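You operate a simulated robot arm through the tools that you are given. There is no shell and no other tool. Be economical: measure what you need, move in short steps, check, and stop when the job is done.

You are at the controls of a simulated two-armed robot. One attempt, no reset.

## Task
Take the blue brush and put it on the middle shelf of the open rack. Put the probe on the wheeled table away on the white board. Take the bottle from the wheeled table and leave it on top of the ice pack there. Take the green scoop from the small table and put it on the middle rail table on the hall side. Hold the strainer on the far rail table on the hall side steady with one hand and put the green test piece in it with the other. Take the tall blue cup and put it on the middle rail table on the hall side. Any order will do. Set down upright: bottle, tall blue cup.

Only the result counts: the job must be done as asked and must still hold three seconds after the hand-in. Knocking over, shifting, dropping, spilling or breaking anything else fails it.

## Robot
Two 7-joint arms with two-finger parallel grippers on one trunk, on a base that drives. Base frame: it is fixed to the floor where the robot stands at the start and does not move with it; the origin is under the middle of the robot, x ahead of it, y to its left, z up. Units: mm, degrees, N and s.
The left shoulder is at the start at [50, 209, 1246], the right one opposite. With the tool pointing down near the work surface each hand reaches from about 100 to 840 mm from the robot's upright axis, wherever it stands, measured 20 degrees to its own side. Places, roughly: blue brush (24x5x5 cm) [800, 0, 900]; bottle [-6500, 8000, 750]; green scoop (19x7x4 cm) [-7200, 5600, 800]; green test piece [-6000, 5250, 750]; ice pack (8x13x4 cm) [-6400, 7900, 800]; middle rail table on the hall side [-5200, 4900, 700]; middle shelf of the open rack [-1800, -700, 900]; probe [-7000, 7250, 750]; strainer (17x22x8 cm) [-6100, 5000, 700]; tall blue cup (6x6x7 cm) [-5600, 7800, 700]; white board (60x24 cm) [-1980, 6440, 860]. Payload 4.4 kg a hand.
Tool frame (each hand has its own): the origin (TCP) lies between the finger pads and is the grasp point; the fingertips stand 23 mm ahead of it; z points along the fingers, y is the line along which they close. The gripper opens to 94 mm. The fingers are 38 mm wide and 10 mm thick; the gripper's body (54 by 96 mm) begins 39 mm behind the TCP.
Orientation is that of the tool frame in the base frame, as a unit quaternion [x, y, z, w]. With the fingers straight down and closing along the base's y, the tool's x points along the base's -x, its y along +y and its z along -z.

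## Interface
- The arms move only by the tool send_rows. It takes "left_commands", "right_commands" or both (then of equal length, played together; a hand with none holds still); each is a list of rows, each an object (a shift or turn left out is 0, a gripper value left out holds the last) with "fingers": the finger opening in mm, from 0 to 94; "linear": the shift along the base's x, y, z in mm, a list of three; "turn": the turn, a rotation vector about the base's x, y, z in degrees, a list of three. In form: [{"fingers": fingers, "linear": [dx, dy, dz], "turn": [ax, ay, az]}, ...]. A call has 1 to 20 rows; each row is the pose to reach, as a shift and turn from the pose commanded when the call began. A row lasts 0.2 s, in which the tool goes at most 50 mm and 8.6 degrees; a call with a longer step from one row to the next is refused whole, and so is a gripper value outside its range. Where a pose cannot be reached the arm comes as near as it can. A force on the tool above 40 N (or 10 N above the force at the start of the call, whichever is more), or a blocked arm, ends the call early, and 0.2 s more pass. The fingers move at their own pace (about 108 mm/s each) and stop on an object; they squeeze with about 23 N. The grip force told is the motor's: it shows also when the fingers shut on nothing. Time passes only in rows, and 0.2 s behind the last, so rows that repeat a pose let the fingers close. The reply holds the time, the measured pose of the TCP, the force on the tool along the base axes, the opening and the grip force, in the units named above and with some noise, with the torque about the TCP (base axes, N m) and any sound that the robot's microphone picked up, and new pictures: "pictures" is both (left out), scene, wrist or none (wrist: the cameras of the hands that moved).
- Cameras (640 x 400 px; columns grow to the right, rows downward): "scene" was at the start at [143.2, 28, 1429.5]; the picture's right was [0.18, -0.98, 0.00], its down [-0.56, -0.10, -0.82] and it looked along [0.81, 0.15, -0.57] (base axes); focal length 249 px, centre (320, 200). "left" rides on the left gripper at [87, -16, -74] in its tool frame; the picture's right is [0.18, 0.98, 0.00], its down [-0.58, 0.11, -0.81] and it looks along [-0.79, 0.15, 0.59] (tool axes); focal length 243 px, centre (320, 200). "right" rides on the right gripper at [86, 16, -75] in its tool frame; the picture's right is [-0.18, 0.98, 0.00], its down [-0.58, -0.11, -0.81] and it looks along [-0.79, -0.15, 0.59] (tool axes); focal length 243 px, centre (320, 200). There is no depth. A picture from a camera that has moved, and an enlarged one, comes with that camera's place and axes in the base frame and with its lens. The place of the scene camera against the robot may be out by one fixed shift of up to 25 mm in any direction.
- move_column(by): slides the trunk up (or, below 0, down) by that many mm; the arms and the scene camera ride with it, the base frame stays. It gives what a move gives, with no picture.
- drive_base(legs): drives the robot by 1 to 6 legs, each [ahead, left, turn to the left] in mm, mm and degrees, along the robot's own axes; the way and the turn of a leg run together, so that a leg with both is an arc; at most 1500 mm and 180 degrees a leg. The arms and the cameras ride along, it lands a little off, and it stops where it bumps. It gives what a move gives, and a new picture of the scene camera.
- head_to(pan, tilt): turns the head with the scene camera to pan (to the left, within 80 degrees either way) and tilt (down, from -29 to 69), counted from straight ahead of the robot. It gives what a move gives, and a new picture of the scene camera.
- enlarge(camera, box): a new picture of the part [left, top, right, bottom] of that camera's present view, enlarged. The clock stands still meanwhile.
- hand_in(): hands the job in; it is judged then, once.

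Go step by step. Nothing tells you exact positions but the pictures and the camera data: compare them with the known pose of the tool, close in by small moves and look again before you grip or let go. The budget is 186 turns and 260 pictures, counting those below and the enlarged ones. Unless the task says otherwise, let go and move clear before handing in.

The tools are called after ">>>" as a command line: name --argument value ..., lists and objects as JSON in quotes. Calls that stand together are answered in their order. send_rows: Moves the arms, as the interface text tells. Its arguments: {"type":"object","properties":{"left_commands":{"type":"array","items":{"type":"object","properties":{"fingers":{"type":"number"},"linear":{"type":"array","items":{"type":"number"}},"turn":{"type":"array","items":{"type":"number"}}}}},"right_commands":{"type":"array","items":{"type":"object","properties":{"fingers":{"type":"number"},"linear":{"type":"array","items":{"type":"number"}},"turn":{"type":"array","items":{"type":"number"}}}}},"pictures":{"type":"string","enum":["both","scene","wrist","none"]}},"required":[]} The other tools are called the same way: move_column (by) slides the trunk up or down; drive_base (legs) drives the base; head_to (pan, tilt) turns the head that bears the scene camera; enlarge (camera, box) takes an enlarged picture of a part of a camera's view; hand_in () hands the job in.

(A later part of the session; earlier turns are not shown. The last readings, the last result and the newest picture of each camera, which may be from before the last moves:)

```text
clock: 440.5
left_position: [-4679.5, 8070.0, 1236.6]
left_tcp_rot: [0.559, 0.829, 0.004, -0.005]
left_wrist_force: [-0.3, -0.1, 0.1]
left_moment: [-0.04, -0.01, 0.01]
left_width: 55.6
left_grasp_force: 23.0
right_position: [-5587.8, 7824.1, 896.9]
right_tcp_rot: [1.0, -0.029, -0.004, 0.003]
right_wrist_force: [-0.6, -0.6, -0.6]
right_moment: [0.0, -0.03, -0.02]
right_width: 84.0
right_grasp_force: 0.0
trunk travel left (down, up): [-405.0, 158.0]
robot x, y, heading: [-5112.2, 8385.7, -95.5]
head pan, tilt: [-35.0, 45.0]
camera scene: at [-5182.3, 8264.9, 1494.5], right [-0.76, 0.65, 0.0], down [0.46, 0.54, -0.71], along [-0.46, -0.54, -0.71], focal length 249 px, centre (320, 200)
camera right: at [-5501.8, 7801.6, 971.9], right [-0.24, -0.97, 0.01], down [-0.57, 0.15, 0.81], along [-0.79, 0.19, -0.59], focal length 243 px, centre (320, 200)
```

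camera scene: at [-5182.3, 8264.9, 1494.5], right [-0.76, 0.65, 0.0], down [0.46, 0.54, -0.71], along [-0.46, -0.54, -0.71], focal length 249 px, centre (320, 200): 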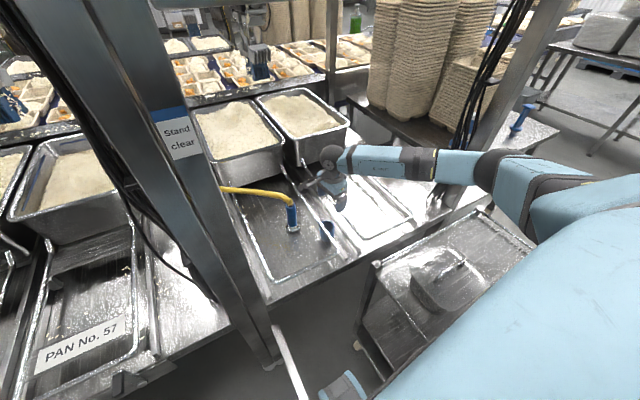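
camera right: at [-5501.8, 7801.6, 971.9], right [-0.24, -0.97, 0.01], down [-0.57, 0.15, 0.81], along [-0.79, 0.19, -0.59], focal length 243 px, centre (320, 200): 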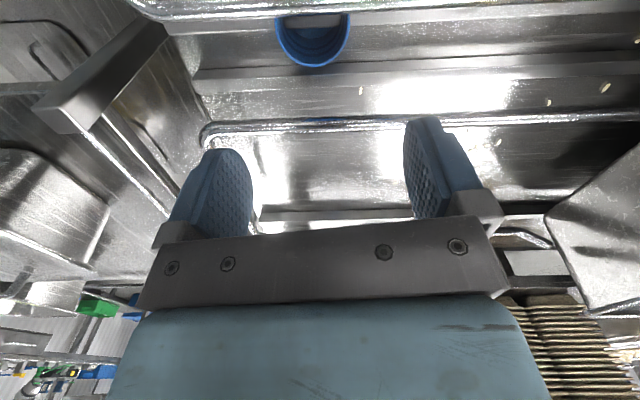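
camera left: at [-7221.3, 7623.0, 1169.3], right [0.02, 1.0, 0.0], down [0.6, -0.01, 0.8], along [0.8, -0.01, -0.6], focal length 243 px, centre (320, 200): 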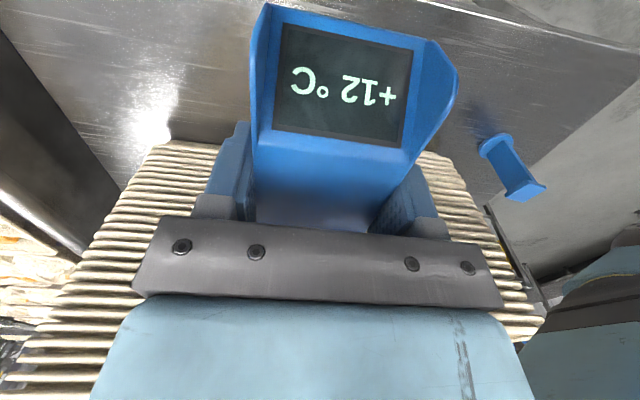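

The rotation works and shows the cup (centre ≈[-5570,7823], Ø56) under the rod. I'll tilt the hand 35° (fingers pointing east-down) so the fingers pass west of and under the rod.

>>> send_rows --right_commands '[{"linear": [-8, 0, 0], "turn": [0, -7, 0]}, {"linear": [-16, 0, 0], "turn": [0, -14, 0]}, {"linear": [-24, 0, -10], "turn": [0, -21, 0]}, {"linear": [-28, 0, -30], "turn": [0, -28, 0]}, {"linear": [-30, -1, -50], "turn": [0, -35, 0]}, {"linear": [-30, -1, -70], "turn": [0, -35, 0]}, {"linear": [-30, -1, -70], "turn": [0, -35, 0]}]' --pictures "both"

```text
clock: 442.1
left_position: [-4679.4, 8068.7, 1237.4]
left_tcp_rot: [0.558, 0.83, 0.002, -0.005]
left_wrist_force: [-0.1, -0.8, -1.8]
left_moment: [-0.04, -0.01, -0.02]
left_width: 55.5
left_grasp_force: 22.9
right_position: [-5617.6, 7824.2, 827.4]
right_tcp_rot: [0.954, -0.027, 0.297, -0.005]
right_wrist_force: [-0.5, 0.2, -0.7]
right_moment: [0.01, -0.01, 0.0]
right_width: 83.9
right_grasp_force: 0.1
trunk travel left (down, up): [-405.0, 158.0]
robot x, y, heading: [-5113.1, 8383.2, -95.5]
head pan, tilt: [-35.0, 45.0]
camera scene: at [-5182.3, 8265.1, 1494.5], right [-0.76, 0.65, 0.0], down [0.46, 0.54, -0.71], along [-0.46, -0.54, -0.71], focal length 249 px, centre (320, 200)
camera right: at [-5590.2, 7801.3, 938.2], right [-0.2, -0.97, -0.13], down [-0.93, 0.15, 0.34], along [-0.31, 0.19, -0.93], focal length 243 px, centre (320, 200)
```

scene: 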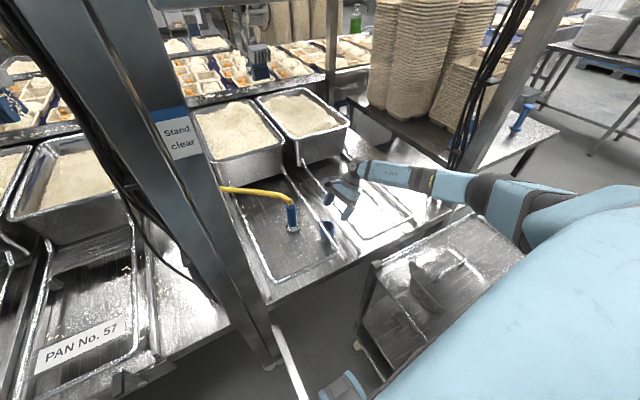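
right: 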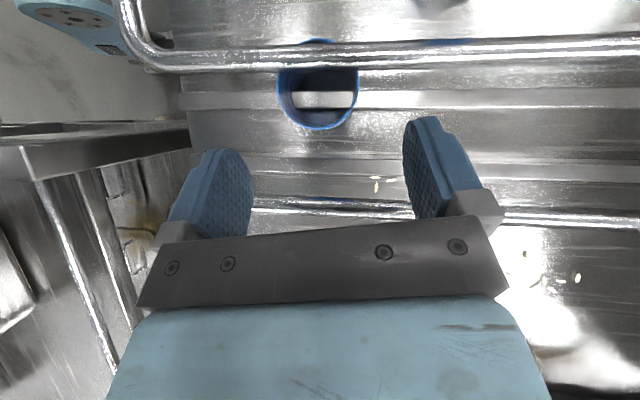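

Clear view: cup centre [-5569,7823], rod at x≈-5554. Advance along the tool axis to [-5575,7822,743].

>>> send_rows --right_commands '[{"linear": [-15, -2, 0]}, {"linear": [-2, -2, -19]}, {"linear": [12, -2, -39]}, {"linear": [26, -2, -60]}, {"linear": [34, -2, -72]}, {"linear": [42, -2, -83]}, {"linear": [42, -2, -83]}]' --pictures "wrist"

```text
clock: 443.7
left_position: [-4679.2, 8068.4, 1236.4]
left_tcp_rot: [0.559, 0.829, 0.003, -0.006]
left_wrist_force: [-0.1, 0.2, -0.7]
left_moment: [0.0, -0.01, -0.01]
left_width: 55.8
left_grasp_force: 23.4
right_position: [-5574.7, 7822.5, 743.1]
right_tcp_rot: [0.955, -0.027, 0.297, -0.006]
right_wrist_force: [0.2, -0.3, 0.6]
right_moment: [-0.03, 0.0, 0.01]
right_width: 84.1
right_grasp_force: 0.1
trunk travel left (down, up): [-405.0, 158.0]
robot x, y, heading: [-5114.2, 8381.2, -95.3]
head pan, tilt: [-35.0, 45.0]
camera right: at [-5548.1, 7800.4, 853.9], right [-0.2, -0.97, -0.13], down [-0.93, 0.15, 0.34], along [-0.31, 0.19, -0.93], focal length 243 px, centre (320, 200)
```

right: 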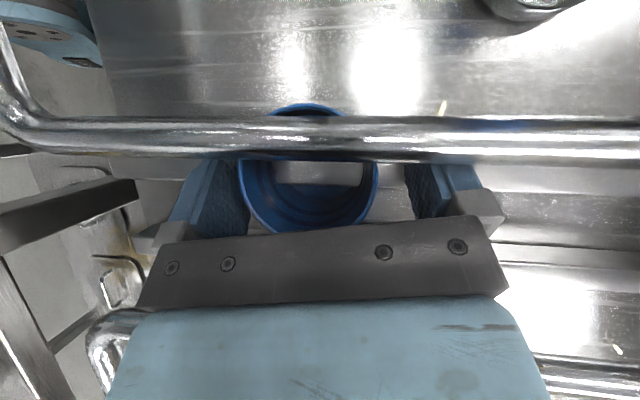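

The fingers straddle the cup beneath the rod without contact. Close.

>>> send_rows --right_commands '[{"fingers": 0}, {"fingers": 0}, {"fingers": 0}, {"fingers": 0}]' --pictures "none"

```text
clock: 444.7
left_position: [-4679.0, 8068.1, 1237.3]
left_tcp_rot: [0.56, 0.829, 0.003, -0.005]
left_wrist_force: [-0.2, -0.7, -1.2]
left_moment: [0.0, -0.03, 0.0]
left_width: 56.0
left_grasp_force: 23.4
right_position: [-5575.8, 7822.9, 743.9]
right_tcp_rot: [0.954, -0.027, 0.298, -0.006]
right_wrist_force: [0.3, -0.2, 0.2]
right_moment: [0.02, -0.01, 0.0]
right_width: 54.6
right_grasp_force: 23.0
trunk travel left (down, up): [-405.0, 158.0]
robot x, y, heading: [-5108.3, 8382.8, -95.2]
head pan, tilt: [-35.0, 45.0]
```

Gripped (54.6 mm). Slide west 30 mm out from under the rod.

>>> send_rows --right_commands '[{"linear": [-10, 2, 1]}, {"linear": [-20, 5, 1]}, {"linear": [-30, 7, 1]}]' --pictures "wrist"

```text
clock: 445.5
left_position: [-4680.1, 8069.4, 1237.6]
left_tcp_rot: [0.56, 0.829, 0.004, -0.005]
left_wrist_force: [0.2, 0.0, -1.7]
left_moment: [-0.02, 0.01, -0.01]
left_width: 56.0
left_grasp_force: 23.3
right_position: [-5607.1, 7829.0, 745.0]
right_tcp_rot: [0.954, -0.027, 0.297, -0.006]
right_wrist_force: [0.3, -0.4, -0.2]
right_moment: [0.02, 0.03, 0.0]
right_width: 54.8
right_grasp_force: 22.7
trunk travel left (down, up): [-405.0, 158.0]
robot x, y, heading: [-5115.2, 8380.0, -95.5]
head pan, tilt: [-35.0, 45.0]
camera right: at [-5579.4, 7806.3, 855.0], right [-0.2, -0.97, -0.13], down [-0.93, 0.15, 0.34], along [-0.31, 0.19, -0.93], focal length 243 px, centre (320, 200)
```

right: 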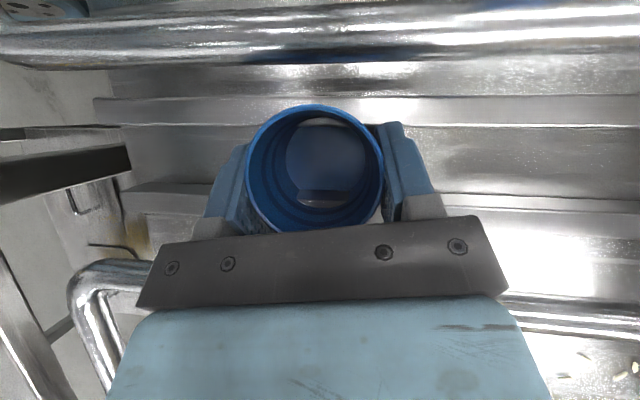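

Cup is free of the rod. Lift straight up, then out toward the robot, keeping it upright.

>>> send_rows --right_commands '[{"linear": [0, 0, 25]}, {"linear": [0, 0, 65]}, {"linear": [0, 0, 110]}, {"linear": [2, 2, 155]}, {"linear": [12, 10, 195]}, {"linear": [30, 24, 230]}, {"linear": [54, 42, 262]}, {"linear": [80, 62, 290]}, {"linear": [108, 84, 315]}, {"linear": [136, 106, 338]}, {"linear": [164, 128, 358]}, {"linear": [190, 150, 375]}]' --pictures "both"

```text
clock: 448.1
left_position: [-4679.0, 8069.5, 1235.4]
left_tcp_rot: [0.56, 0.828, 0.002, -0.006]
left_wrist_force: [-0.3, 0.9, -1.7]
left_moment: [0.01, 0.02, -0.01]
left_width: 55.9
left_grasp_force: 23.1
right_position: [-5416.2, 7982.9, 1117.2]
right_tcp_rot: [0.955, -0.028, 0.296, -0.005]
right_wrist_force: [0.2, 1.5, 0.2]
right_moment: [0.0, 0.0, -0.03]
right_width: 54.7
right_grasp_force: 23.1
trunk travel left (down, up): [-405.0, 158.0]
robot x, y, heading: [-5115.4, 8379.5, -95.5]
head pan, tilt: [-35.0, 45.0]
camera scene: at [-5181.7, 8265.3, 1494.6], right [-0.76, 0.65, 0.0], down [0.46, 0.54, -0.71], along [-0.46, -0.54, -0.71], focal length 249 px, centre (320, 200)
camera right: at [-5387.5, 7959.7, 1228.4], right [-0.2, -0.97, -0.13], down [-0.93, 0.15, 0.34], along [-0.31, 0.19, -0.93], focal length 243 px, centre (320, 200)
```

scene: 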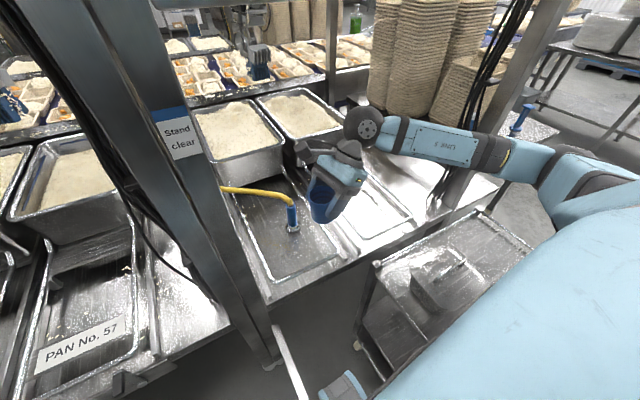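
right: 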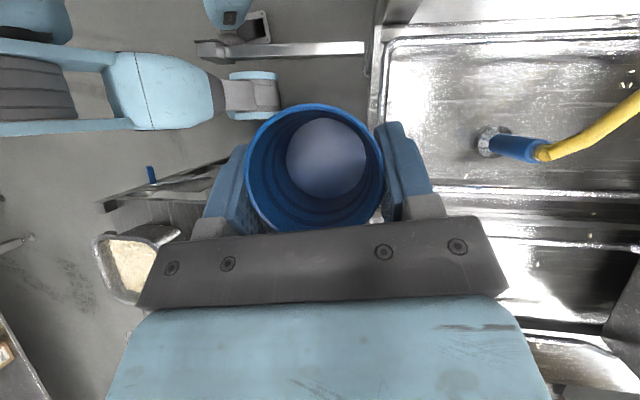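

Cup secured. Now to the white board for the probe: back away, turn east, and drive along the back aisle.

>>> head_to --pan 0 --tilt 18

>>> drive_base --legs '[[-400, 0, 0], [0, 0, 81]]'

```text
clock: 449.1
left_position: [-4680.3, 8069.2, 1237.6]
left_tcp_rot: [0.559, 0.829, 0.003, -0.004]
left_wrist_force: [0.0, 0.5, -0.9]
left_moment: [0.02, 0.03, -0.03]
left_width: 55.7
left_grasp_force: 23.1
right_position: [-5415.2, 7981.0, 1115.7]
right_tcp_rot: [0.954, -0.028, 0.298, -0.005]
right_wrist_force: [0.5, 0.2, -0.2]
right_moment: [-0.03, 0.03, 0.02]
right_width: 54.7
right_grasp_force: 23.3
trunk travel left (down, up): [-405.0, 158.0]
robot x, y, heading: [-5109.8, 8380.9, -95.3]
head pan, tilt: [0.0, 18.0]
camera scene: at [-5138.5, 8233.9, 1536.4], right [-1.0, 0.1, 0.0], down [0.03, 0.31, -0.95], along [-0.09, -0.95, -0.31], focal length 249 px, centre (320, 200)
```

scene: 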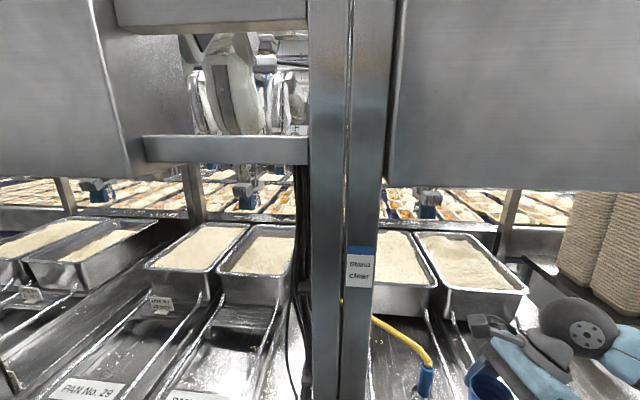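

```text
clock: 455.0
left_position: [-4687.7, 9140.4, 1238.1]
left_tcp_rot: [-0.099, 0.995, -0.001, -0.006]
left_wrist_force: [0.0, 0.4, -1.4]
left_moment: [0.01, 0.02, -0.02]
left_width: 55.7
left_grasp_force: 22.4
right_position: [-4737.3, 8398.8, 1116.5]
right_tcp_rot: [0.752, 0.589, 0.225, -0.195]
right_wrist_force: [-0.3, 0.0, -0.3]
right_moment: [-0.01, -0.01, 0.03]
right_width: 54.6
right_grasp_force: 22.8
trunk travel left (down, up): [-405.0, 158.0]
robot x, y, heading: [-5075.6, 8772.8, -16.0]
head pan, tilt: [0.0, 18.0]
camera scene: at [-4931.8, 8739.5, 1536.4], right [-0.28, -0.96, 0.0], down [-0.3, 0.09, -0.95], along [0.91, -0.26, -0.31], focal length 249 px, centre (320, 200)
```

scene: 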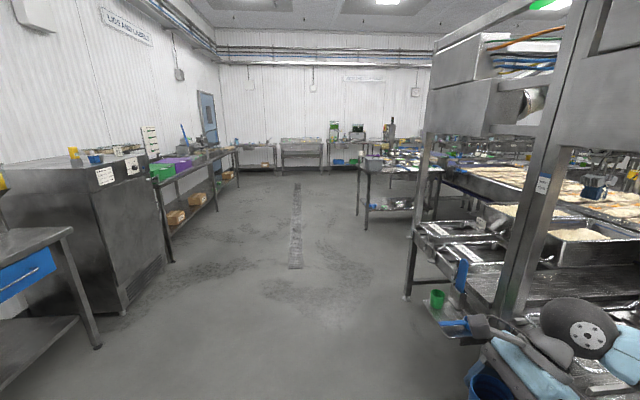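

The board should be on the table ahead-right at about pixel (418,168). Enlarge.

>>> enlarge --camera "scene" --box '[330, 120, 490, 220]'

```text
4.00 times, centred on (410, 170) of scene
camera zoom: at [-4931.8, 8739.5, 1536.4], right [-0.28, -0.96, 0.0], down [-0.3, 0.09, -0.95], along [0.91, -0.26, -0.31], focal length 998 px, centre (-40, 320)
```

zoom: 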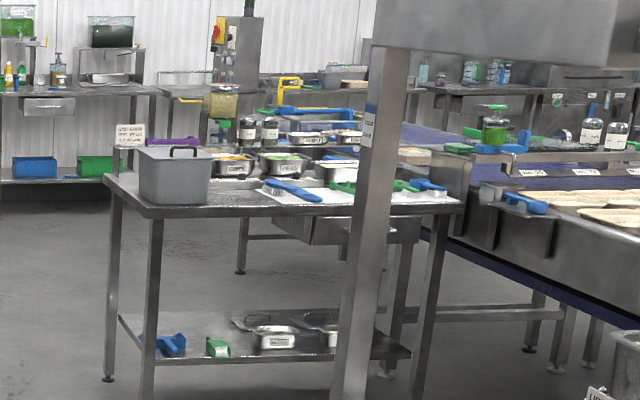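

The white board lies on that table's south-west part (centre ≈[-1973,6420]). I'll drive east, then angle toward the table's west side.

>>> drive_base --legs '[[1500, 0, 0], [1000, -100, 0], [0, 0, -29], [550, -400, 0]]'

>>> head_to --pan 0 --tilt 35

```text
clock: 472.3
left_position: [-2090.6, 7417.8, 1236.5]
left_tcp_rot: [0.173, 0.985, 0.0, -0.007]
left_wrist_force: [0.7, 0.6, -1.9]
left_moment: [0.03, 0.0, 0.0]
left_width: 55.8
left_grasp_force: 22.9
right_position: [-2516.0, 6810.6, 1117.2]
right_tcp_rot: [0.882, 0.364, 0.27, -0.127]
right_wrist_force: [0.1, 0.1, -1.1]
right_moment: [0.04, -0.01, 0.0]
right_width: 54.6
right_grasp_force: 23.1
trunk travel left (down, up): [-405.0, 158.0]
robot x, y, heading: [-2614.1, 7303.2, -47.0]
head pan, tilt: [0.0, 18.0]
camera scene: at [-2513.8, 7197.0, 1536.4], right [-0.73, -0.68, 0.0], down [-0.21, 0.23, -0.95], along [0.65, -0.7, -0.31], focal length 249 px, centre (320, 200)
```

scene: 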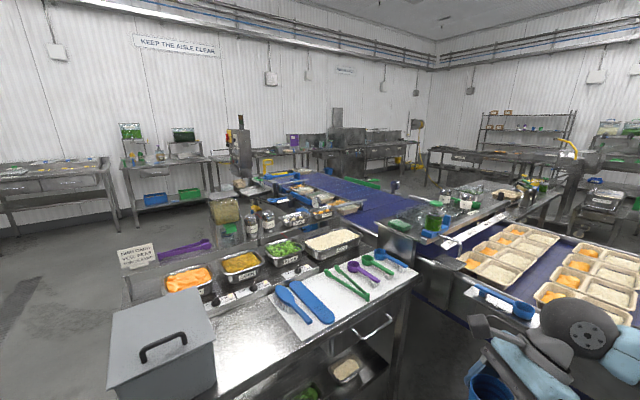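

```text
clock: 473.1
left_position: [-2091.0, 7417.4, 1237.3]
left_tcp_rot: [0.172, 0.985, 0.001, -0.006]
left_wrist_force: [1.0, -0.1, -0.6]
left_moment: [-0.02, -0.01, 0.01]
left_width: 55.8
left_grasp_force: 23.3
right_position: [-2515.6, 6810.1, 1116.3]
right_tcp_rot: [0.882, 0.365, 0.269, -0.126]
right_wrist_force: [-0.1, -0.4, -0.3]
right_moment: [0.01, 0.01, 0.01]
right_width: 54.6
right_grasp_force: 23.1
trunk travel left (down, up): [-405.0, 158.0]
robot x, y, heading: [-2611.1, 7301.5, -47.2]
head pan, tilt: [0.0, 35.0]
camera scene: at [-2517.5, 7200.8, 1509.4], right [-0.73, -0.68, 0.0], down [-0.39, 0.42, -0.82], along [0.56, -0.6, -0.57], focal length 249 px, centre (320, 200)
```

scene: 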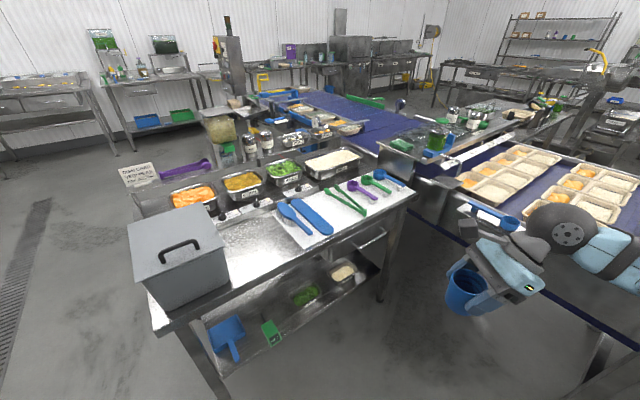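

>>> enlarge --camera "scene" --box '[256, 150, 432, 260]'

```text
3.64 times, centred on (344, 205) of scene
camera zoom: at [-2517.5, 7200.8, 1509.4], right [-0.73, -0.68, 0.0], down [-0.39, 0.42, -0.82], along [0.56, -0.6, -0.57], focal length 907 px, centre (233, 182)
```

zoom: 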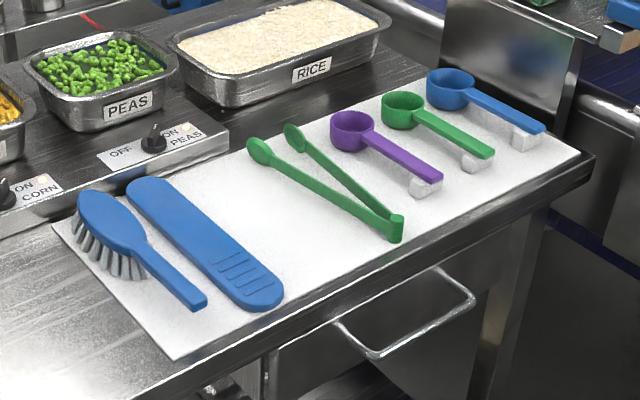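

There is a free probe-sized slot between the blue spatula and the green tongs, centre ≈[-1968,6539]. Raise the trunk 100 mm for clearance over the grey box and move closer.

>>> move_column --by 100

>>> drive_base --legs '[[357, -107, 0]]'

>>> head_to --pan 5 --tilt 50

```text
clock: 474.4
left_position: [-2089.8, 7417.1, 1337.6]
left_tcp_rot: [0.173, 0.985, 0.001, -0.007]
left_wrist_force: [0.5, -1.2, -0.9]
left_moment: [0.04, 0.04, 0.01]
left_width: 56.0
left_grasp_force: 23.0
right_position: [-2516.0, 6811.0, 1216.4]
right_tcp_rot: [0.882, 0.365, 0.269, -0.127]
right_wrist_force: [0.5, 0.2, -0.2]
right_moment: [-0.04, 0.0, 0.04]
right_width: 54.6
right_grasp_force: 22.8
trunk travel left (down, up): [-505.0, 58.0]
robot x, y, heading: [-2615.6, 7302.4, -47.0]
head pan, tilt: [0.0, 35.0]
```

```text
clock: 476.8
left_position: [-1930.9, 7083.3, 1338.3]
left_tcp_rot: [0.174, 0.985, -0.001, -0.006]
left_wrist_force: [0.2, -0.1, -0.1]
left_moment: [0.01, 0.02, -0.03]
left_width: 56.1
left_grasp_force: 22.9
right_position: [-2358.2, 6475.8, 1217.0]
right_tcp_rot: [0.883, 0.363, 0.269, -0.126]
right_wrist_force: [-0.6, -0.5, -0.7]
right_moment: [0.01, -0.01, 0.0]
right_width: 54.6
right_grasp_force: 23.0
trunk travel left (down, up): [-505.0, 58.0]
robot x, y, heading: [-2453.2, 6968.8, -47.1]
head pan, tilt: [0.0, 35.0]
camera scene: at [-2358.7, 6867.1, 1609.4], right [-0.74, -0.68, 0.0], down [-0.39, 0.42, -0.82], along [0.55, -0.6, -0.57], focal length 249 px, centre (320, 200)
```

scene: 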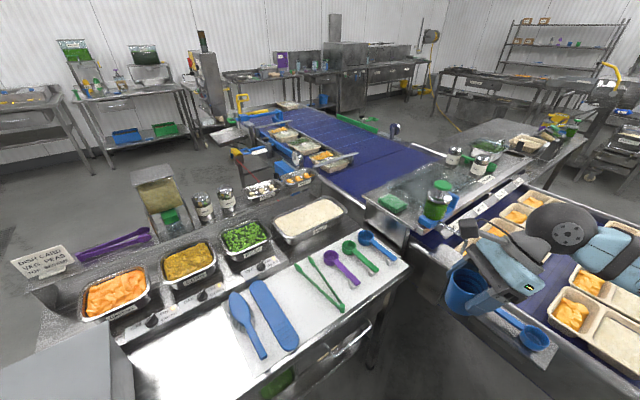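

```text
clock: 477.5
left_position: [-1931.2, 7080.2, 1336.8]
left_tcp_rot: [0.174, 0.985, 0.001, -0.007]
left_wrist_force: [-0.4, 0.1, -0.8]
left_moment: [0.02, 0.05, 0.0]
left_width: 55.8
left_grasp_force: 23.1
right_position: [-2358.0, 6475.1, 1217.4]
right_tcp_rot: [0.883, 0.364, 0.269, -0.126]
right_wrist_force: [0.0, 0.8, 0.1]
right_moment: [0.02, -0.02, -0.01]
right_width: 54.5
right_grasp_force: 22.8
trunk travel left (down, up): [-505.0, 58.0]
robot x, y, heading: [-2454.2, 6967.6, -47.5]
head pan, tilt: [5.0, 50.0]
camera scene: at [-2361.0, 6878.5, 1587.6], right [-0.67, -0.74, 0.0], down [-0.57, 0.52, -0.64], along [0.47, -0.43, -0.77], focal length 249 px, centre (320, 200)
```

scene: 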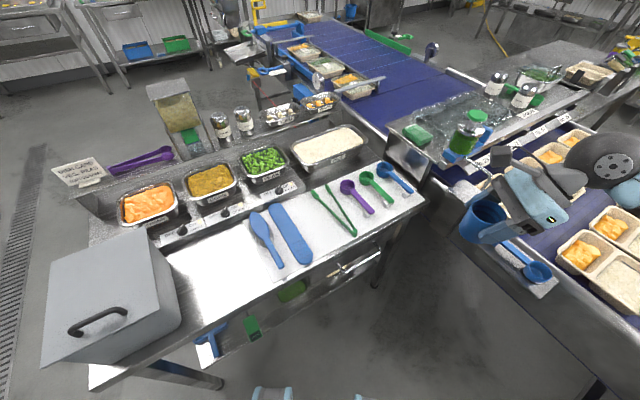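

Bring the left hand with the probe over the slot, keeping high past the grey box.

>>> send_rows --left_commands '[{"linear": [-3, -42, 0]}, {"linear": [-6, -84, -5]}, {"linear": [-10, -126, -15]}, {"linear": [-14, -168, -30]}, {"linear": [-18, -208, -50], "turn": [0, 0, 1]}, {"linear": [-22, -248, -75], "turn": [0, 0, 2]}, {"linear": [-26, -288, -100], "turn": [0, 0, 3]}, {"linear": [-30, -328, -128], "turn": [0, 0, 4]}, {"linear": [-33, -368, -156], "turn": [0, 0, 5]}, {"linear": [-36, -406, -186], "turn": [0, 0, 6]}, {"linear": [-39, -442, -218], "turn": [0, 0, 6]}, {"linear": [-42, -476, -252], "turn": [0, 0, 6]}, {"linear": [-44, -506, -290], "turn": [0, 0, 6]}, {"linear": [-45, -530, -330], "turn": [0, 0, 6]}]' --pictures "both"

```text
clock: 480.5
left_position: [-1976.4, 6549.4, 1006.5]
left_tcp_rot: [0.121, 0.993, 0.001, -0.006]
left_wrist_force: [-0.4, -0.9, -0.4]
left_moment: [0.03, -0.02, -0.03]
left_width: 55.9
left_grasp_force: 23.3
right_position: [-2357.2, 6473.2, 1216.2]
right_tcp_rot: [0.882, 0.364, 0.269, -0.127]
right_wrist_force: [0.6, -0.1, -1.0]
right_moment: [-0.01, 0.0, 0.0]
right_width: 54.6
right_grasp_force: 23.2
trunk travel left (down, up): [-505.0, 58.0]
robot x, y, heading: [-2452.2, 6970.8, -47.2]
head pan, tilt: [5.0, 50.0]
camera scene: at [-2361.4, 6877.7, 1587.5], right [-0.67, -0.74, 0.0], down [-0.57, 0.52, -0.64], along [0.47, -0.43, -0.77], focal length 249 px, centre (320, 200)
camera left: at [-2062.4, 6554.0, 1084.2], right [0.06, 1.0, 0.0], down [0.6, -0.04, 0.8], along [0.8, -0.05, -0.6], focal length 243 px, centre (320, 200)
```

scene: 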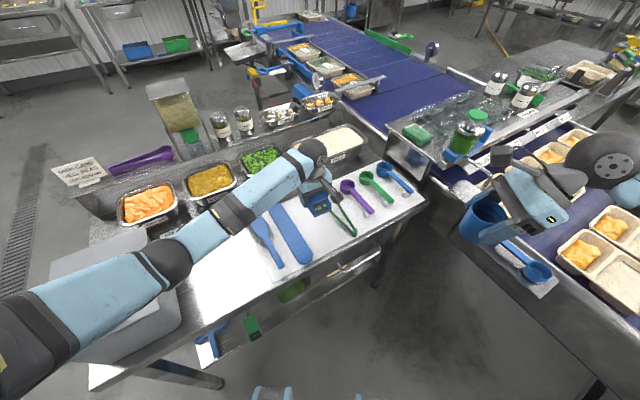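
left: 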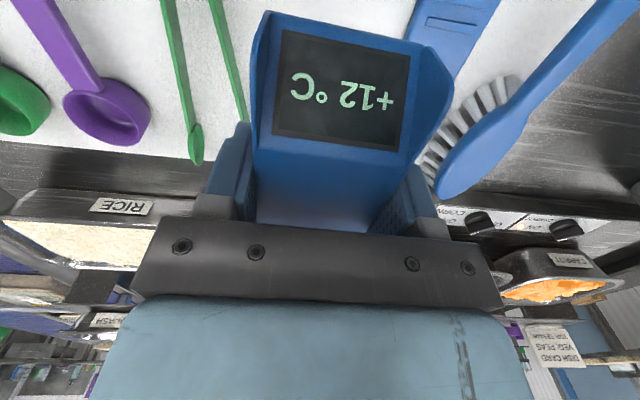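

The slot is exactly below, with wide margins. Shift 36 mm toward the robot (so the probe's stick stays on the board) and lower.

>>> send_rows --left_commands '[{"linear": [-18, 4, -10]}, {"linear": [-36, 8, -30]}, {"linear": [-36, 8, -55]}, {"linear": [-36, 8, -80]}, {"linear": [-36, 8, -80]}]' --pictures "wrist"

```text
clock: 481.7
left_position: [-2011.5, 6559.2, 926.7]
left_tcp_rot: [0.121, 0.993, -0.001, -0.006]
left_wrist_force: [-0.5, 0.3, -0.9]
left_moment: [0.0, 0.01, -0.01]
left_width: 55.6
left_grasp_force: 23.3
right_position: [-2358.4, 6475.5, 1216.4]
right_tcp_rot: [0.883, 0.363, 0.269, -0.127]
right_wrist_force: [0.1, 0.6, 0.2]
right_moment: [-0.02, 0.0, -0.04]
right_width: 54.4
right_grasp_force: 23.1
trunk travel left (down, up): [-505.0, 58.0]
robot x, y, heading: [-2453.2, 6969.7, -47.2]
head pan, tilt: [5.0, 50.0]
camera left: at [-2097.7, 6563.3, 1005.1], right [0.06, 1.0, 0.0], down [0.6, -0.04, 0.8], along [0.8, -0.05, -0.6], focal length 243 px, centre (320, 200)
```

left: 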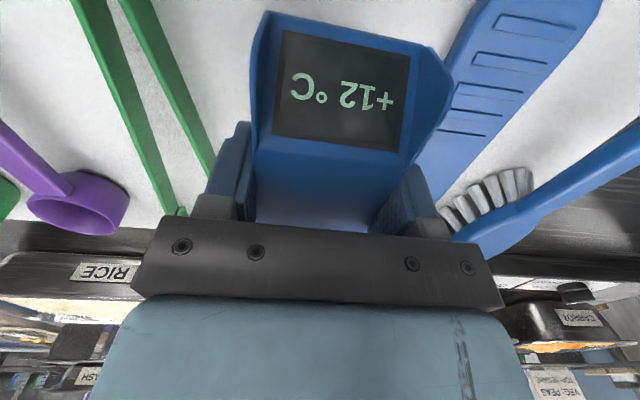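

Shift 12 mm south for margin to the spatula and lower gently.

>>> send_rows --left_commands '[{"linear": [-3, -12, -6]}, {"linear": [-3, -12, -14]}, {"linear": [-3, -12, -22]}]' --pictures "none"

```text
clock: 482.5
left_position: [-2014.0, 6548.0, 905.3]
left_tcp_rot: [0.122, 0.993, 0.001, -0.006]
left_wrist_force: [-0.1, -0.2, -0.8]
left_moment: [0.02, 0.04, 0.0]
left_width: 55.9
left_grasp_force: 23.2
right_position: [-2358.1, 6474.9, 1216.8]
right_tcp_rot: [0.882, 0.364, 0.27, -0.127]
right_wrist_force: [0.8, -0.2, -0.4]
right_moment: [-0.01, 0.01, 0.0]
right_width: 54.7
right_grasp_force: 22.9
trunk travel left (down, up): [-505.0, 58.0]
robot x, y, heading: [-2458.2, 6969.0, -47.6]
head pan, tilt: [5.0, 50.0]
```

>>> send_rows --left_commands '[{"linear": [0, 0, -4]}, {"linear": [0, 0, -8]}, {"linear": [0, 0, -11]}]' --pictures "none"

```text
clock: 483.3
left_position: [-2014.1, 6547.5, 892.7]
left_tcp_rot: [0.122, 0.993, -0.001, -0.006]
left_wrist_force: [-0.4, -0.5, -1.1]
left_moment: [-0.02, 0.03, -0.01]
left_width: 55.7
left_grasp_force: 22.6
right_position: [-2357.0, 6474.0, 1216.5]
right_tcp_rot: [0.883, 0.363, 0.269, -0.126]
right_wrist_force: [0.2, -0.1, -1.3]
right_moment: [-0.03, -0.01, 0.0]
right_width: 54.7
right_grasp_force: 22.9
trunk travel left (down, up): [-505.0, 58.0]
robot x, y, heading: [-2453.9, 6968.3, -47.7]
head pan, tilt: [5.0, 50.0]
```

>>> send_rows --left_commands '[{"linear": [0, 0, -3]}, {"linear": [0, 0, -6]}, {"linear": [0, 0, -9]}]' --pictures "wrist"

```text
clock: 484.1
left_position: [-2014.3, 6547.1, 886.7]
left_tcp_rot: [0.121, 0.993, -0.001, -0.005]
left_wrist_force: [3.1, 2.1, 16.6]
left_moment: [0.51, -0.52, 0.06]
left_width: 55.8
left_grasp_force: 22.5
right_position: [-2358.5, 6477.2, 1217.5]
right_tcp_rot: [0.883, 0.363, 0.27, -0.125]
right_wrist_force: [0.4, -0.1, -0.4]
right_moment: [0.0, -0.03, -0.01]
right_width: 54.7
right_grasp_force: 22.8
trunk travel left (down, up): [-505.0, 58.0]
robot x, y, heading: [-2452.2, 6966.4, -47.3]
head pan, tilt: [5.0, 50.0]
camera left: at [-2101.1, 6552.6, 964.6], right [0.06, 1.0, 0.0], down [0.6, -0.03, 0.8], along [0.8, -0.05, -0.6], focal length 243 px, centre (320, 200)
```

left: 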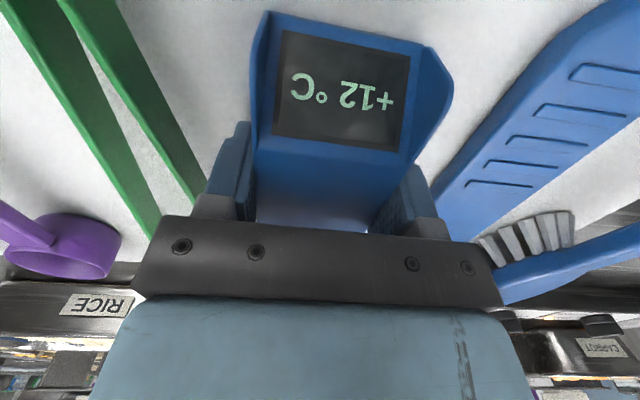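

Contact on the board, good position. Open modestly (72 mm) and lift straight up.

>>> send_rows --left_commands '[{"linear": [0, 0, 1]}, {"fingers": 72, "linear": [0, 0, 1]}, {"linear": [0, 0, 1]}, {"linear": [0, 0, 15]}, {"linear": [0, 0, 45]}, {"linear": [0, 0, 90]}, {"linear": [0, 0, 120]}]' --pictures "wrist"

>>> enlarge --camera "scene" --box '[230, 150, 430, 275]'

```text
clock: 485.7
left_position: [-2016.8, 6545.2, 1002.8]
left_tcp_rot: [0.121, 0.993, 0.001, -0.006]
left_wrist_force: [-0.9, 0.3, -0.8]
left_moment: [-0.02, 0.01, -0.02]
left_width: 71.9
left_grasp_force: 0.0
right_position: [-2358.9, 6475.8, 1217.1]
right_tcp_rot: [0.883, 0.364, 0.269, -0.126]
right_wrist_force: [0.4, 0.6, -0.3]
right_moment: [-0.03, 0.03, -0.03]
right_width: 54.7
right_grasp_force: 22.3
trunk travel left (down, up): [-505.0, 58.0]
robot x, y, heading: [-2454.4, 6968.0, -47.3]
head pan, tilt: [5.0, 50.0]
camera left: at [-2103.8, 6550.0, 1081.3], right [0.06, 1.0, 0.0], down [0.6, -0.04, 0.8], along [0.8, -0.05, -0.6], focal length 243 px, centre (320, 200)
```

left: 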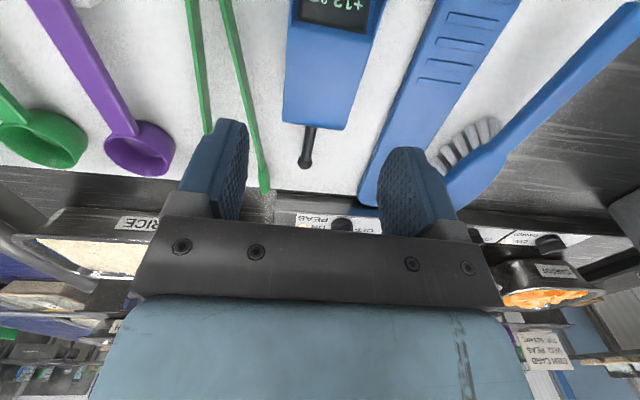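

```text
3.20 times, centred on (330, 212) of scene
camera zoom: at [-2361.8, 6878.9, 1587.6], right [-0.67, -0.74, 0.0], down [-0.57, 0.52, -0.64], along [0.48, -0.43, -0.77], focal length 798 px, centre (288, 160)
```

zoom: 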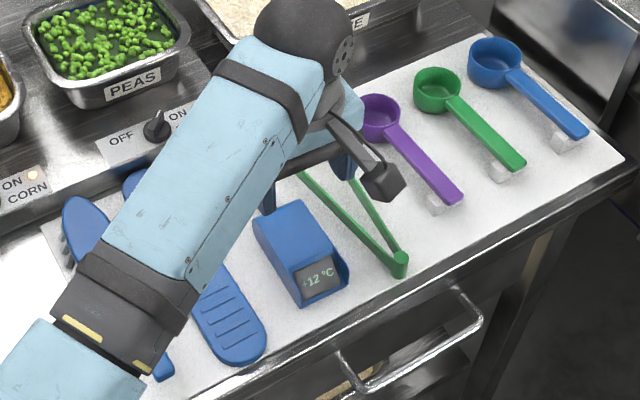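

Probe is on the board. Retract the left hand by the reverse path, then start back along the known route (reverse driving) with the cup.

>>> send_rows --left_commands '[{"linear": [3, 25, 40]}, {"linear": [8, 55, 78]}, {"linear": [14, 88, 112]}, {"linear": [20, 122, 145]}, {"linear": [27, 157, 175]}, {"linear": [34, 193, 203]}, {"linear": [41, 230, 230]}, {"linear": [48, 268, 254]}, {"linear": [54, 308, 276]}, {"linear": [60, 348, 295]}, {"linear": [66, 390, 310]}, {"linear": [72, 432, 322]}, {"linear": [78, 474, 330]}, {"linear": [84, 516, 332]}]' --pictures "none"

>>> drive_base --legs '[[-357, 107, 0], [-550, 400, 0], [0, 0, 33], [-1225, 165, 0], [-1225, 165, 0]]'

```text
clock: 488.7
left_position: [-1934.4, 7067.4, 1336.9]
left_tcp_rot: [0.122, 0.992, 0.0, -0.005]
left_wrist_force: [-0.3, -0.1, 0.0]
left_moment: [0.01, -0.04, 0.0]
left_width: 72.0
left_grasp_force: 0.0
right_position: [-2362.1, 6476.2, 1217.4]
right_tcp_rot: [0.882, 0.364, 0.27, -0.126]
right_wrist_force: [-0.5, 0.1, 0.4]
right_moment: [0.02, -0.01, -0.01]
right_width: 54.6
right_grasp_force: 22.5
trunk travel left (down, up): [-505.0, 58.0]
robot x, y, heading: [-2450.7, 6971.4, -47.4]
head pan, tilt: [5.0, 50.0]
```

```text
clock: 507.9
left_position: [-4608.6, 9224.7, 1336.0]
left_tcp_rot: [-0.182, 0.983, -0.001, -0.006]
left_wrist_force: [0.3, -0.1, -0.1]
left_moment: [0.0, -0.01, 0.02]
left_width: 71.9
left_grasp_force: 0.0
right_position: [-4618.5, 8495.1, 1217.3]
right_tcp_rot: [0.733, 0.612, 0.22, -0.201]
right_wrist_force: [1.3, 0.1, -0.2]
right_moment: [0.01, 0.0, 0.03]
right_width: 54.6
right_grasp_force: 23.0
trunk travel left (down, up): [-505.0, 58.0]
robot x, y, heading: [-4980.0, 8845.6, -12.4]
head pan, tilt: [5.0, 50.0]
camera scene: at [-4848.5, 8833.7, 1587.6], right [-0.13, -0.99, 0.0], down [-0.76, 0.1, -0.64], along [0.64, -0.08, -0.77], focal length 249 px, centre (320, 200)
```

scene: 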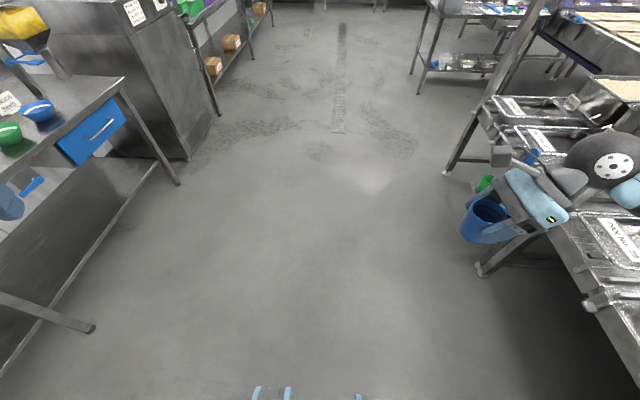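

On track. Continue reverse west along the aisle.

>>> drive_base --legs '[[-1474, 90, 0], [-1295, 114, 0], [-896, 69, 0], [-1184, -158, 0], [58, -1473, 0]]'

```text
clock: 544.2
left_position: [-9596.8, 8794.5, 1335.9]
left_tcp_rot: [-0.196, 0.981, -0.001, -0.006]
left_wrist_force: [-0.3, -0.4, 0.3]
left_moment: [-0.02, -0.02, 0.0]
left_width: 71.8
left_grasp_force: 0.0
right_position: [-9588.4, 8065.6, 1216.5]
right_tcp_rot: [0.724, 0.623, 0.216, -0.205]
right_wrist_force: [0.1, 0.3, -0.8]
right_moment: [0.01, 0.0, 0.0]
right_width: 54.5
right_grasp_force: 22.8
trunk travel left (down, up): [-505.0, 58.0]
robot x, y, heading: [-9959.9, 8402.9, -10.9]
head pan, tilt: [5.0, 50.0]
camera scene: at [-9826.2, 8396.6, 1587.6], right [-0.1, -0.99, 0.0], down [-0.76, 0.08, -0.64], along [0.64, -0.06, -0.77], focal length 249 px, centre (320, 200)
```

scene: 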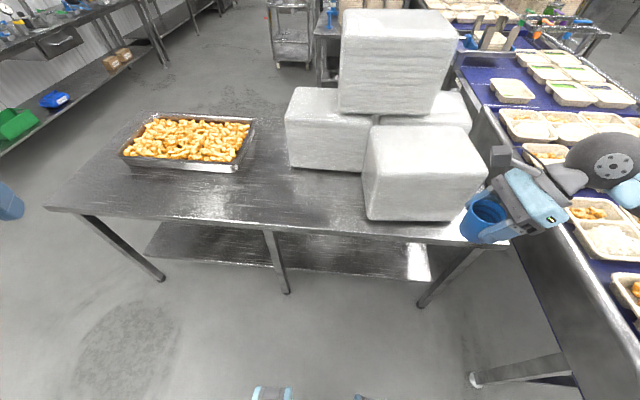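

Route is clean. Back off from the crates a bit, then turn and pass the conveyor end.

>>> drive_base --legs '[[-150, 0, 0], [0, 0, 85], [-831, 66, 0], [-1116, -268, 0], [0, 0, 84]]'

```text
clock: 562.5
left_position: [-10828.4, 6146.9, 1336.4]
left_tcp_rot: [0.995, 0.101, 0.006, -0.001]
left_wrist_force: [-0.1, 0.1, -0.8]
left_moment: [0.01, 0.02, 0.0]
left_width: 71.8
left_grasp_force: 0.0
right_position: [-10697.6, 6864.8, 1217.6]
right_tcp_rot: [-0.55, 0.78, -0.183, -0.234]
right_wrist_force: [-0.2, -0.5, -0.6]
right_moment: [-0.01, 0.0, 0.04]
right_width: 54.4
right_grasp_force: 23.1
trunk travel left (down, up): [-505.0, 58.0]
robot x, y, heading: [-10397.6, 6460.3, 158.2]
head pan, tilt: [5.0, 50.0]
camera scene: at [-10546.6, 6519.3, 1587.6], right [0.29, 0.96, 0.0], down [0.73, -0.22, -0.64], along [-0.62, 0.19, -0.77], focal length 249 px, centre (320, 200)
```

scene: 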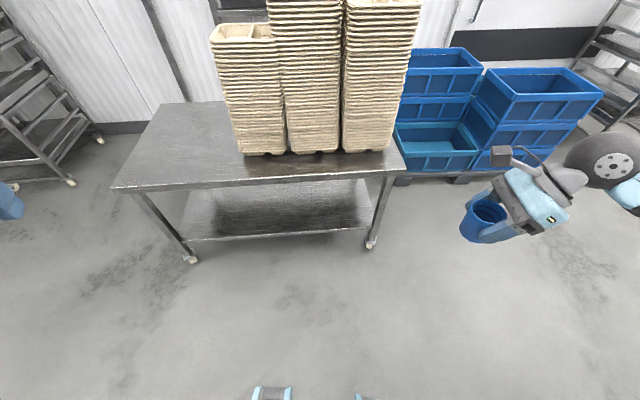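

Drive back along the hall to the middle bay front.

>>> drive_base --legs '[[-851, 364, 0], [-851, 364, 0], [-1320, -7, 0], [-1320, -7, 0], [-1290, -7, 0], [0, 0, -80]]'

>>> move_column --by -100

>>> head_to --pan -5 --tilt 35

```text
clock: 593.6
left_position: [-5888.7, 4052.4, 1335.9]
left_tcp_rot: [0.836, -0.549, 0.005, 0.003]
left_wrist_force: [-0.2, 0.5, 0.5]
left_moment: [-0.01, -0.01, -0.03]
left_width: 72.0
left_grasp_force: 0.1
right_position: [-5158.7, 4070.9, 1215.9]
right_tcp_rot: [0.066, 0.952, 0.006, -0.298]
right_wrist_force: [1.0, 0.3, -1.3]
right_moment: [-0.02, -0.01, 0.0]
right_width: 54.6
right_grasp_force: 22.9
trunk travel left (down, up): [-505.0, 58.0]
robot x, y, heading: [-5490.9, 3697.2, 79.7]
head pan, tilt: [5.0, 50.0]
camera scene: at [-5486.8, 3851.1, 1587.6], right [1.0, -0.09, 0.0], down [-0.07, -0.76, -0.64], along [0.06, 0.64, -0.77], focal length 249 px, centre (320, 200)
```

scene: 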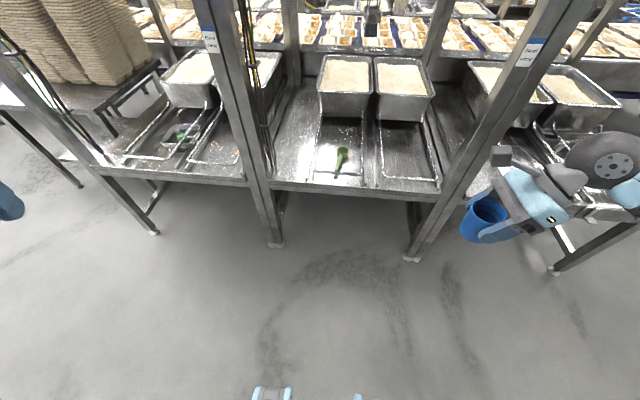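

```text
clock: 594.9
left_position: [-5889.6, 4053.2, 1236.0]
left_tcp_rot: [0.835, -0.55, 0.004, 0.003]
left_wrist_force: [0.9, -0.5, -0.2]
left_moment: [-0.02, 0.01, -0.01]
left_width: 71.8
left_grasp_force: 0.0
right_position: [-5159.3, 4070.9, 1116.7]
right_tcp_rot: [0.065, 0.952, 0.006, -0.298]
right_wrist_force: [-1.0, 0.3, -0.2]
right_moment: [0.01, 0.0, 0.0]
right_width: 54.6
right_grasp_force: 22.5
trunk travel left (down, up): [-405.0, 158.0]
robot x, y, heading: [-5496.2, 3698.2, 80.0]
head pan, tilt: [5.0, 50.0]
```

```text
clock: 595.7
left_position: [-5888.8, 4053.0, 1235.0]
left_tcp_rot: [0.835, -0.55, 0.005, 0.002]
left_wrist_force: [-0.3, 0.4, 0.8]
left_moment: [-0.02, 0.02, 0.0]
left_width: 72.0
left_grasp_force: 0.2
right_position: [-5159.7, 4071.1, 1116.4]
right_tcp_rot: [0.066, 0.952, 0.006, -0.298]
right_wrist_force: [0.6, -0.2, -0.8]
right_moment: [-0.01, 0.02, -0.02]
right_width: 54.4
right_grasp_force: 23.3
trunk travel left (down, up): [-405.0, 158.0]
robot x, y, heading: [-5496.2, 3695.9, 79.8]
head pan, tilt: [-5.0, 35.0]
camera scene: at [-5470.6, 3859.5, 1509.3], right [0.97, -0.26, 0.0], down [-0.15, -0.55, -0.82], along [0.21, 0.79, -0.57], focal length 249 px, centre (320, 200)
```

scene: 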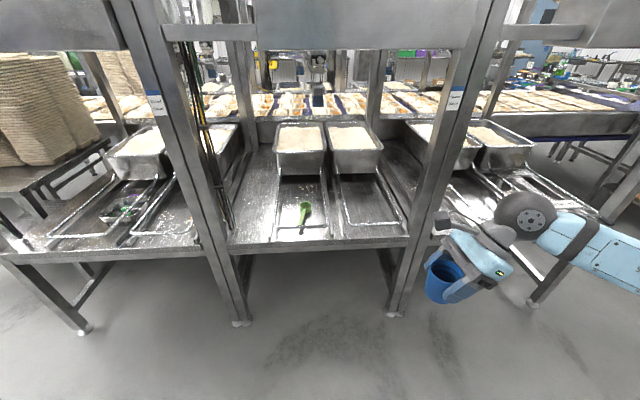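

The scoop, strainer and test piece are all in place. I'll set the cup in the middle table's right U, near its left front. Move closer.

>>> drive_base --legs '[[445, -74, -1.8]]'

>>> head_to --pan -8 --tilt 50

```text
clock: 598.3
left_position: [-5728.1, 4469.0, 1235.3]
left_tcp_rot: [0.829, -0.56, 0.005, 0.004]
left_wrist_force: [0.5, -0.7, -0.4]
left_moment: [0.03, 0.01, 0.02]
left_width: 72.0
left_grasp_force: 0.0
right_position: [-4998.2, 4470.3, 1117.2]
right_tcp_rot: [0.077, 0.952, 0.01, -0.298]
right_wrist_force: [-1.4, -1.0, -0.5]
right_moment: [0.0, -0.01, 0.05]
right_width: 54.4
right_grasp_force: 22.8
trunk travel left (down, up): [-405.0, 158.0]
robot x, y, heading: [-5339.5, 4105.3, 78.5]
head pan, tilt: [-5.0, 35.0]
camera scene: at [-5314.5, 4266.9, 1509.4], right [0.96, -0.28, 0.0], down [-0.16, -0.55, -0.82], along [0.23, 0.79, -0.57], focal length 249 px, centre (320, 200)
```

scene: 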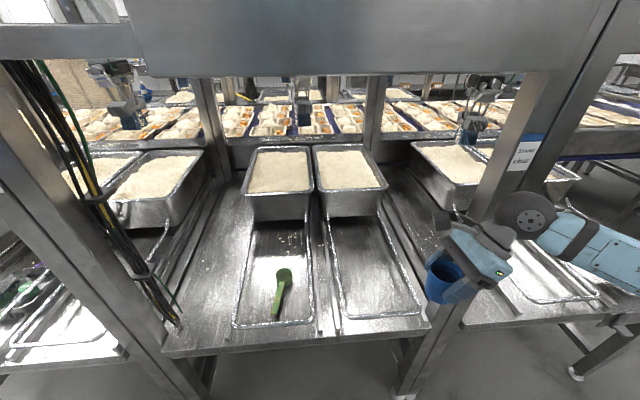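

```text
clock: 599.1
left_position: [-5728.6, 4470.9, 1235.6]
left_tcp_rot: [0.828, -0.56, 0.005, 0.003]
left_wrist_force: [0.4, 0.2, 0.3]
left_moment: [0.02, 0.01, 0.0]
left_width: 71.8
left_grasp_force: 0.1
right_position: [-4998.2, 4471.4, 1118.0]
right_tcp_rot: [0.078, 0.952, 0.01, -0.297]
right_wrist_force: [-0.1, -0.2, -1.3]
right_moment: [-0.01, 0.0, 0.0]
right_width: 54.4
right_grasp_force: 23.5
trunk travel left (down, up): [-405.0, 158.0]
robot x, y, heading: [-5340.8, 4108.3, 78.4]
head pan, tilt: [-8.0, 50.0]
camera scene: at [-5313.7, 4255.1, 1487.7], right [0.94, -0.33, 0.0], down [-0.26, -0.72, -0.64], along [0.21, 0.61, -0.77], focal length 249 px, centre (320, 200)
```

scene: 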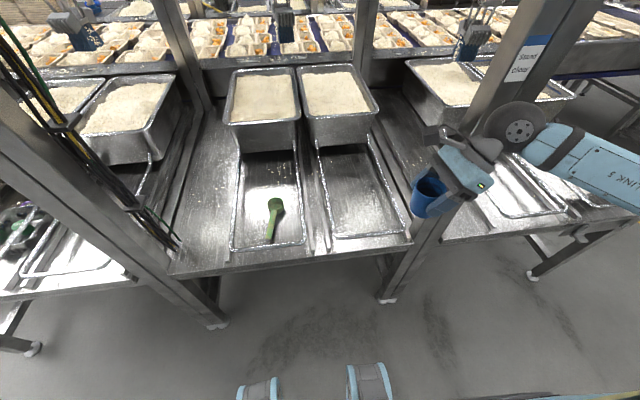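

I'll yaw the hand a further -35° (cup stays upright) so the wrist leans back toward me, giving room to the right post.

>>> send_rows --right_commands '[{"linear": [0, 0, 0], "turn": [0, 0, -7]}, {"linear": [-5, 0, 0], "turn": [0, 0, -14]}, {"linear": [-10, 0, 0], "turn": [0, 0, -21]}, {"linear": [-15, 0, 0], "turn": [0, 0, -28]}, {"linear": [-20, 0, 0], "turn": [0, 0, -35]}, {"linear": [-20, 0, 0], "turn": [0, 0, -35]}]' --pictures "scene"

```text
clock: 600.5
left_position: [-5726.2, 4471.4, 1235.5]
left_tcp_rot: [0.829, -0.56, 0.005, 0.003]
left_wrist_force: [0.1, -0.7, -0.6]
left_moment: [0.02, -0.01, 0.01]
left_width: 71.8
left_grasp_force: 0.1
right_position: [-5017.8, 4470.1, 1117.7]
right_tcp_rot: [0.361, 0.884, 0.099, -0.281]
right_wrist_force: [-0.7, -0.4, 0.6]
right_moment: [-0.02, 0.02, 0.0]
right_width: 54.5
right_grasp_force: 23.4
trunk travel left (down, up): [-405.0, 158.0]
robot x, y, heading: [-5341.4, 4103.8, 78.4]
head pan, tilt: [-8.0, 50.0]
camera scene: at [-5313.6, 4255.1, 1487.6], right [0.94, -0.33, 0.0], down [-0.26, -0.72, -0.64], along [0.21, 0.61, -0.77], focal length 249 px, centre (320, 200)
```

scene: 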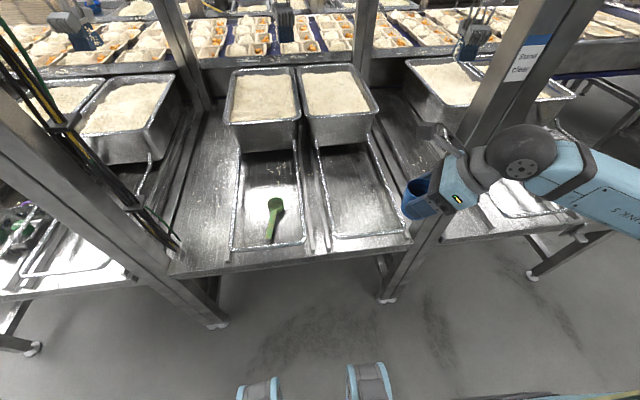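

Works. Move in over the right U, hovering.

>>> send_rows --right_commands '[{"linear": [0, 28, -25]}, {"linear": [0, 56, -52]}, {"linear": [1, 84, -80]}, {"linear": [1, 112, -110]}, {"linear": [2, 142, -142]}, {"linear": [2, 172, -176]}, {"linear": [3, 202, -212]}, {"linear": [3, 228, -245]}, {"linear": [3, 228, -245]}]' --pictures "both"

```text
clock: 602.5
left_position: [-5727.5, 4469.7, 1236.8]
left_tcp_rot: [0.828, -0.56, 0.006, 0.003]
left_wrist_force: [0.1, 0.5, -0.3]
left_moment: [0.03, 0.0, -0.01]
left_width: 71.9
left_grasp_force: 0.1
right_position: [-5014.6, 4697.0, 874.1]
right_tcp_rot: [0.359, 0.884, 0.099, -0.281]
right_wrist_force: [-0.3, -1.3, -1.2]
right_moment: [-0.02, 0.04, 0.01]
right_width: 54.2
right_grasp_force: 22.6
trunk travel left (down, up): [-405.0, 158.0]
robot x, y, heading: [-5341.3, 4104.7, 78.6]
head pan, tilt: [-8.0, 50.0]
camera scene: at [-5313.5, 4254.2, 1487.7], right [0.94, -0.33, 0.0], down [-0.26, -0.72, -0.64], along [0.21, 0.61, -0.77], focal length 249 px, centre (320, 200)
camera right: at [-5022.8, 4729.0, 986.4], right [0.79, 0.6, -0.13], down [0.61, -0.72, 0.34], along [0.11, -0.34, -0.93], focal length 243 px, centre (320, 200)
```

scene: 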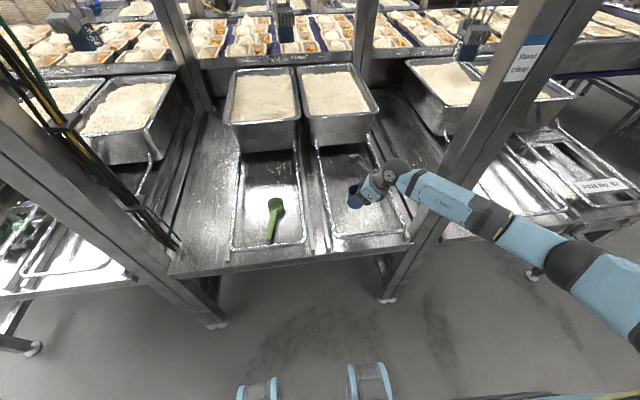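
right: 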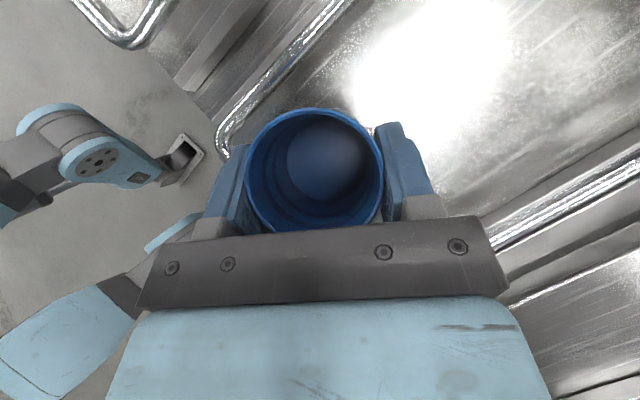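

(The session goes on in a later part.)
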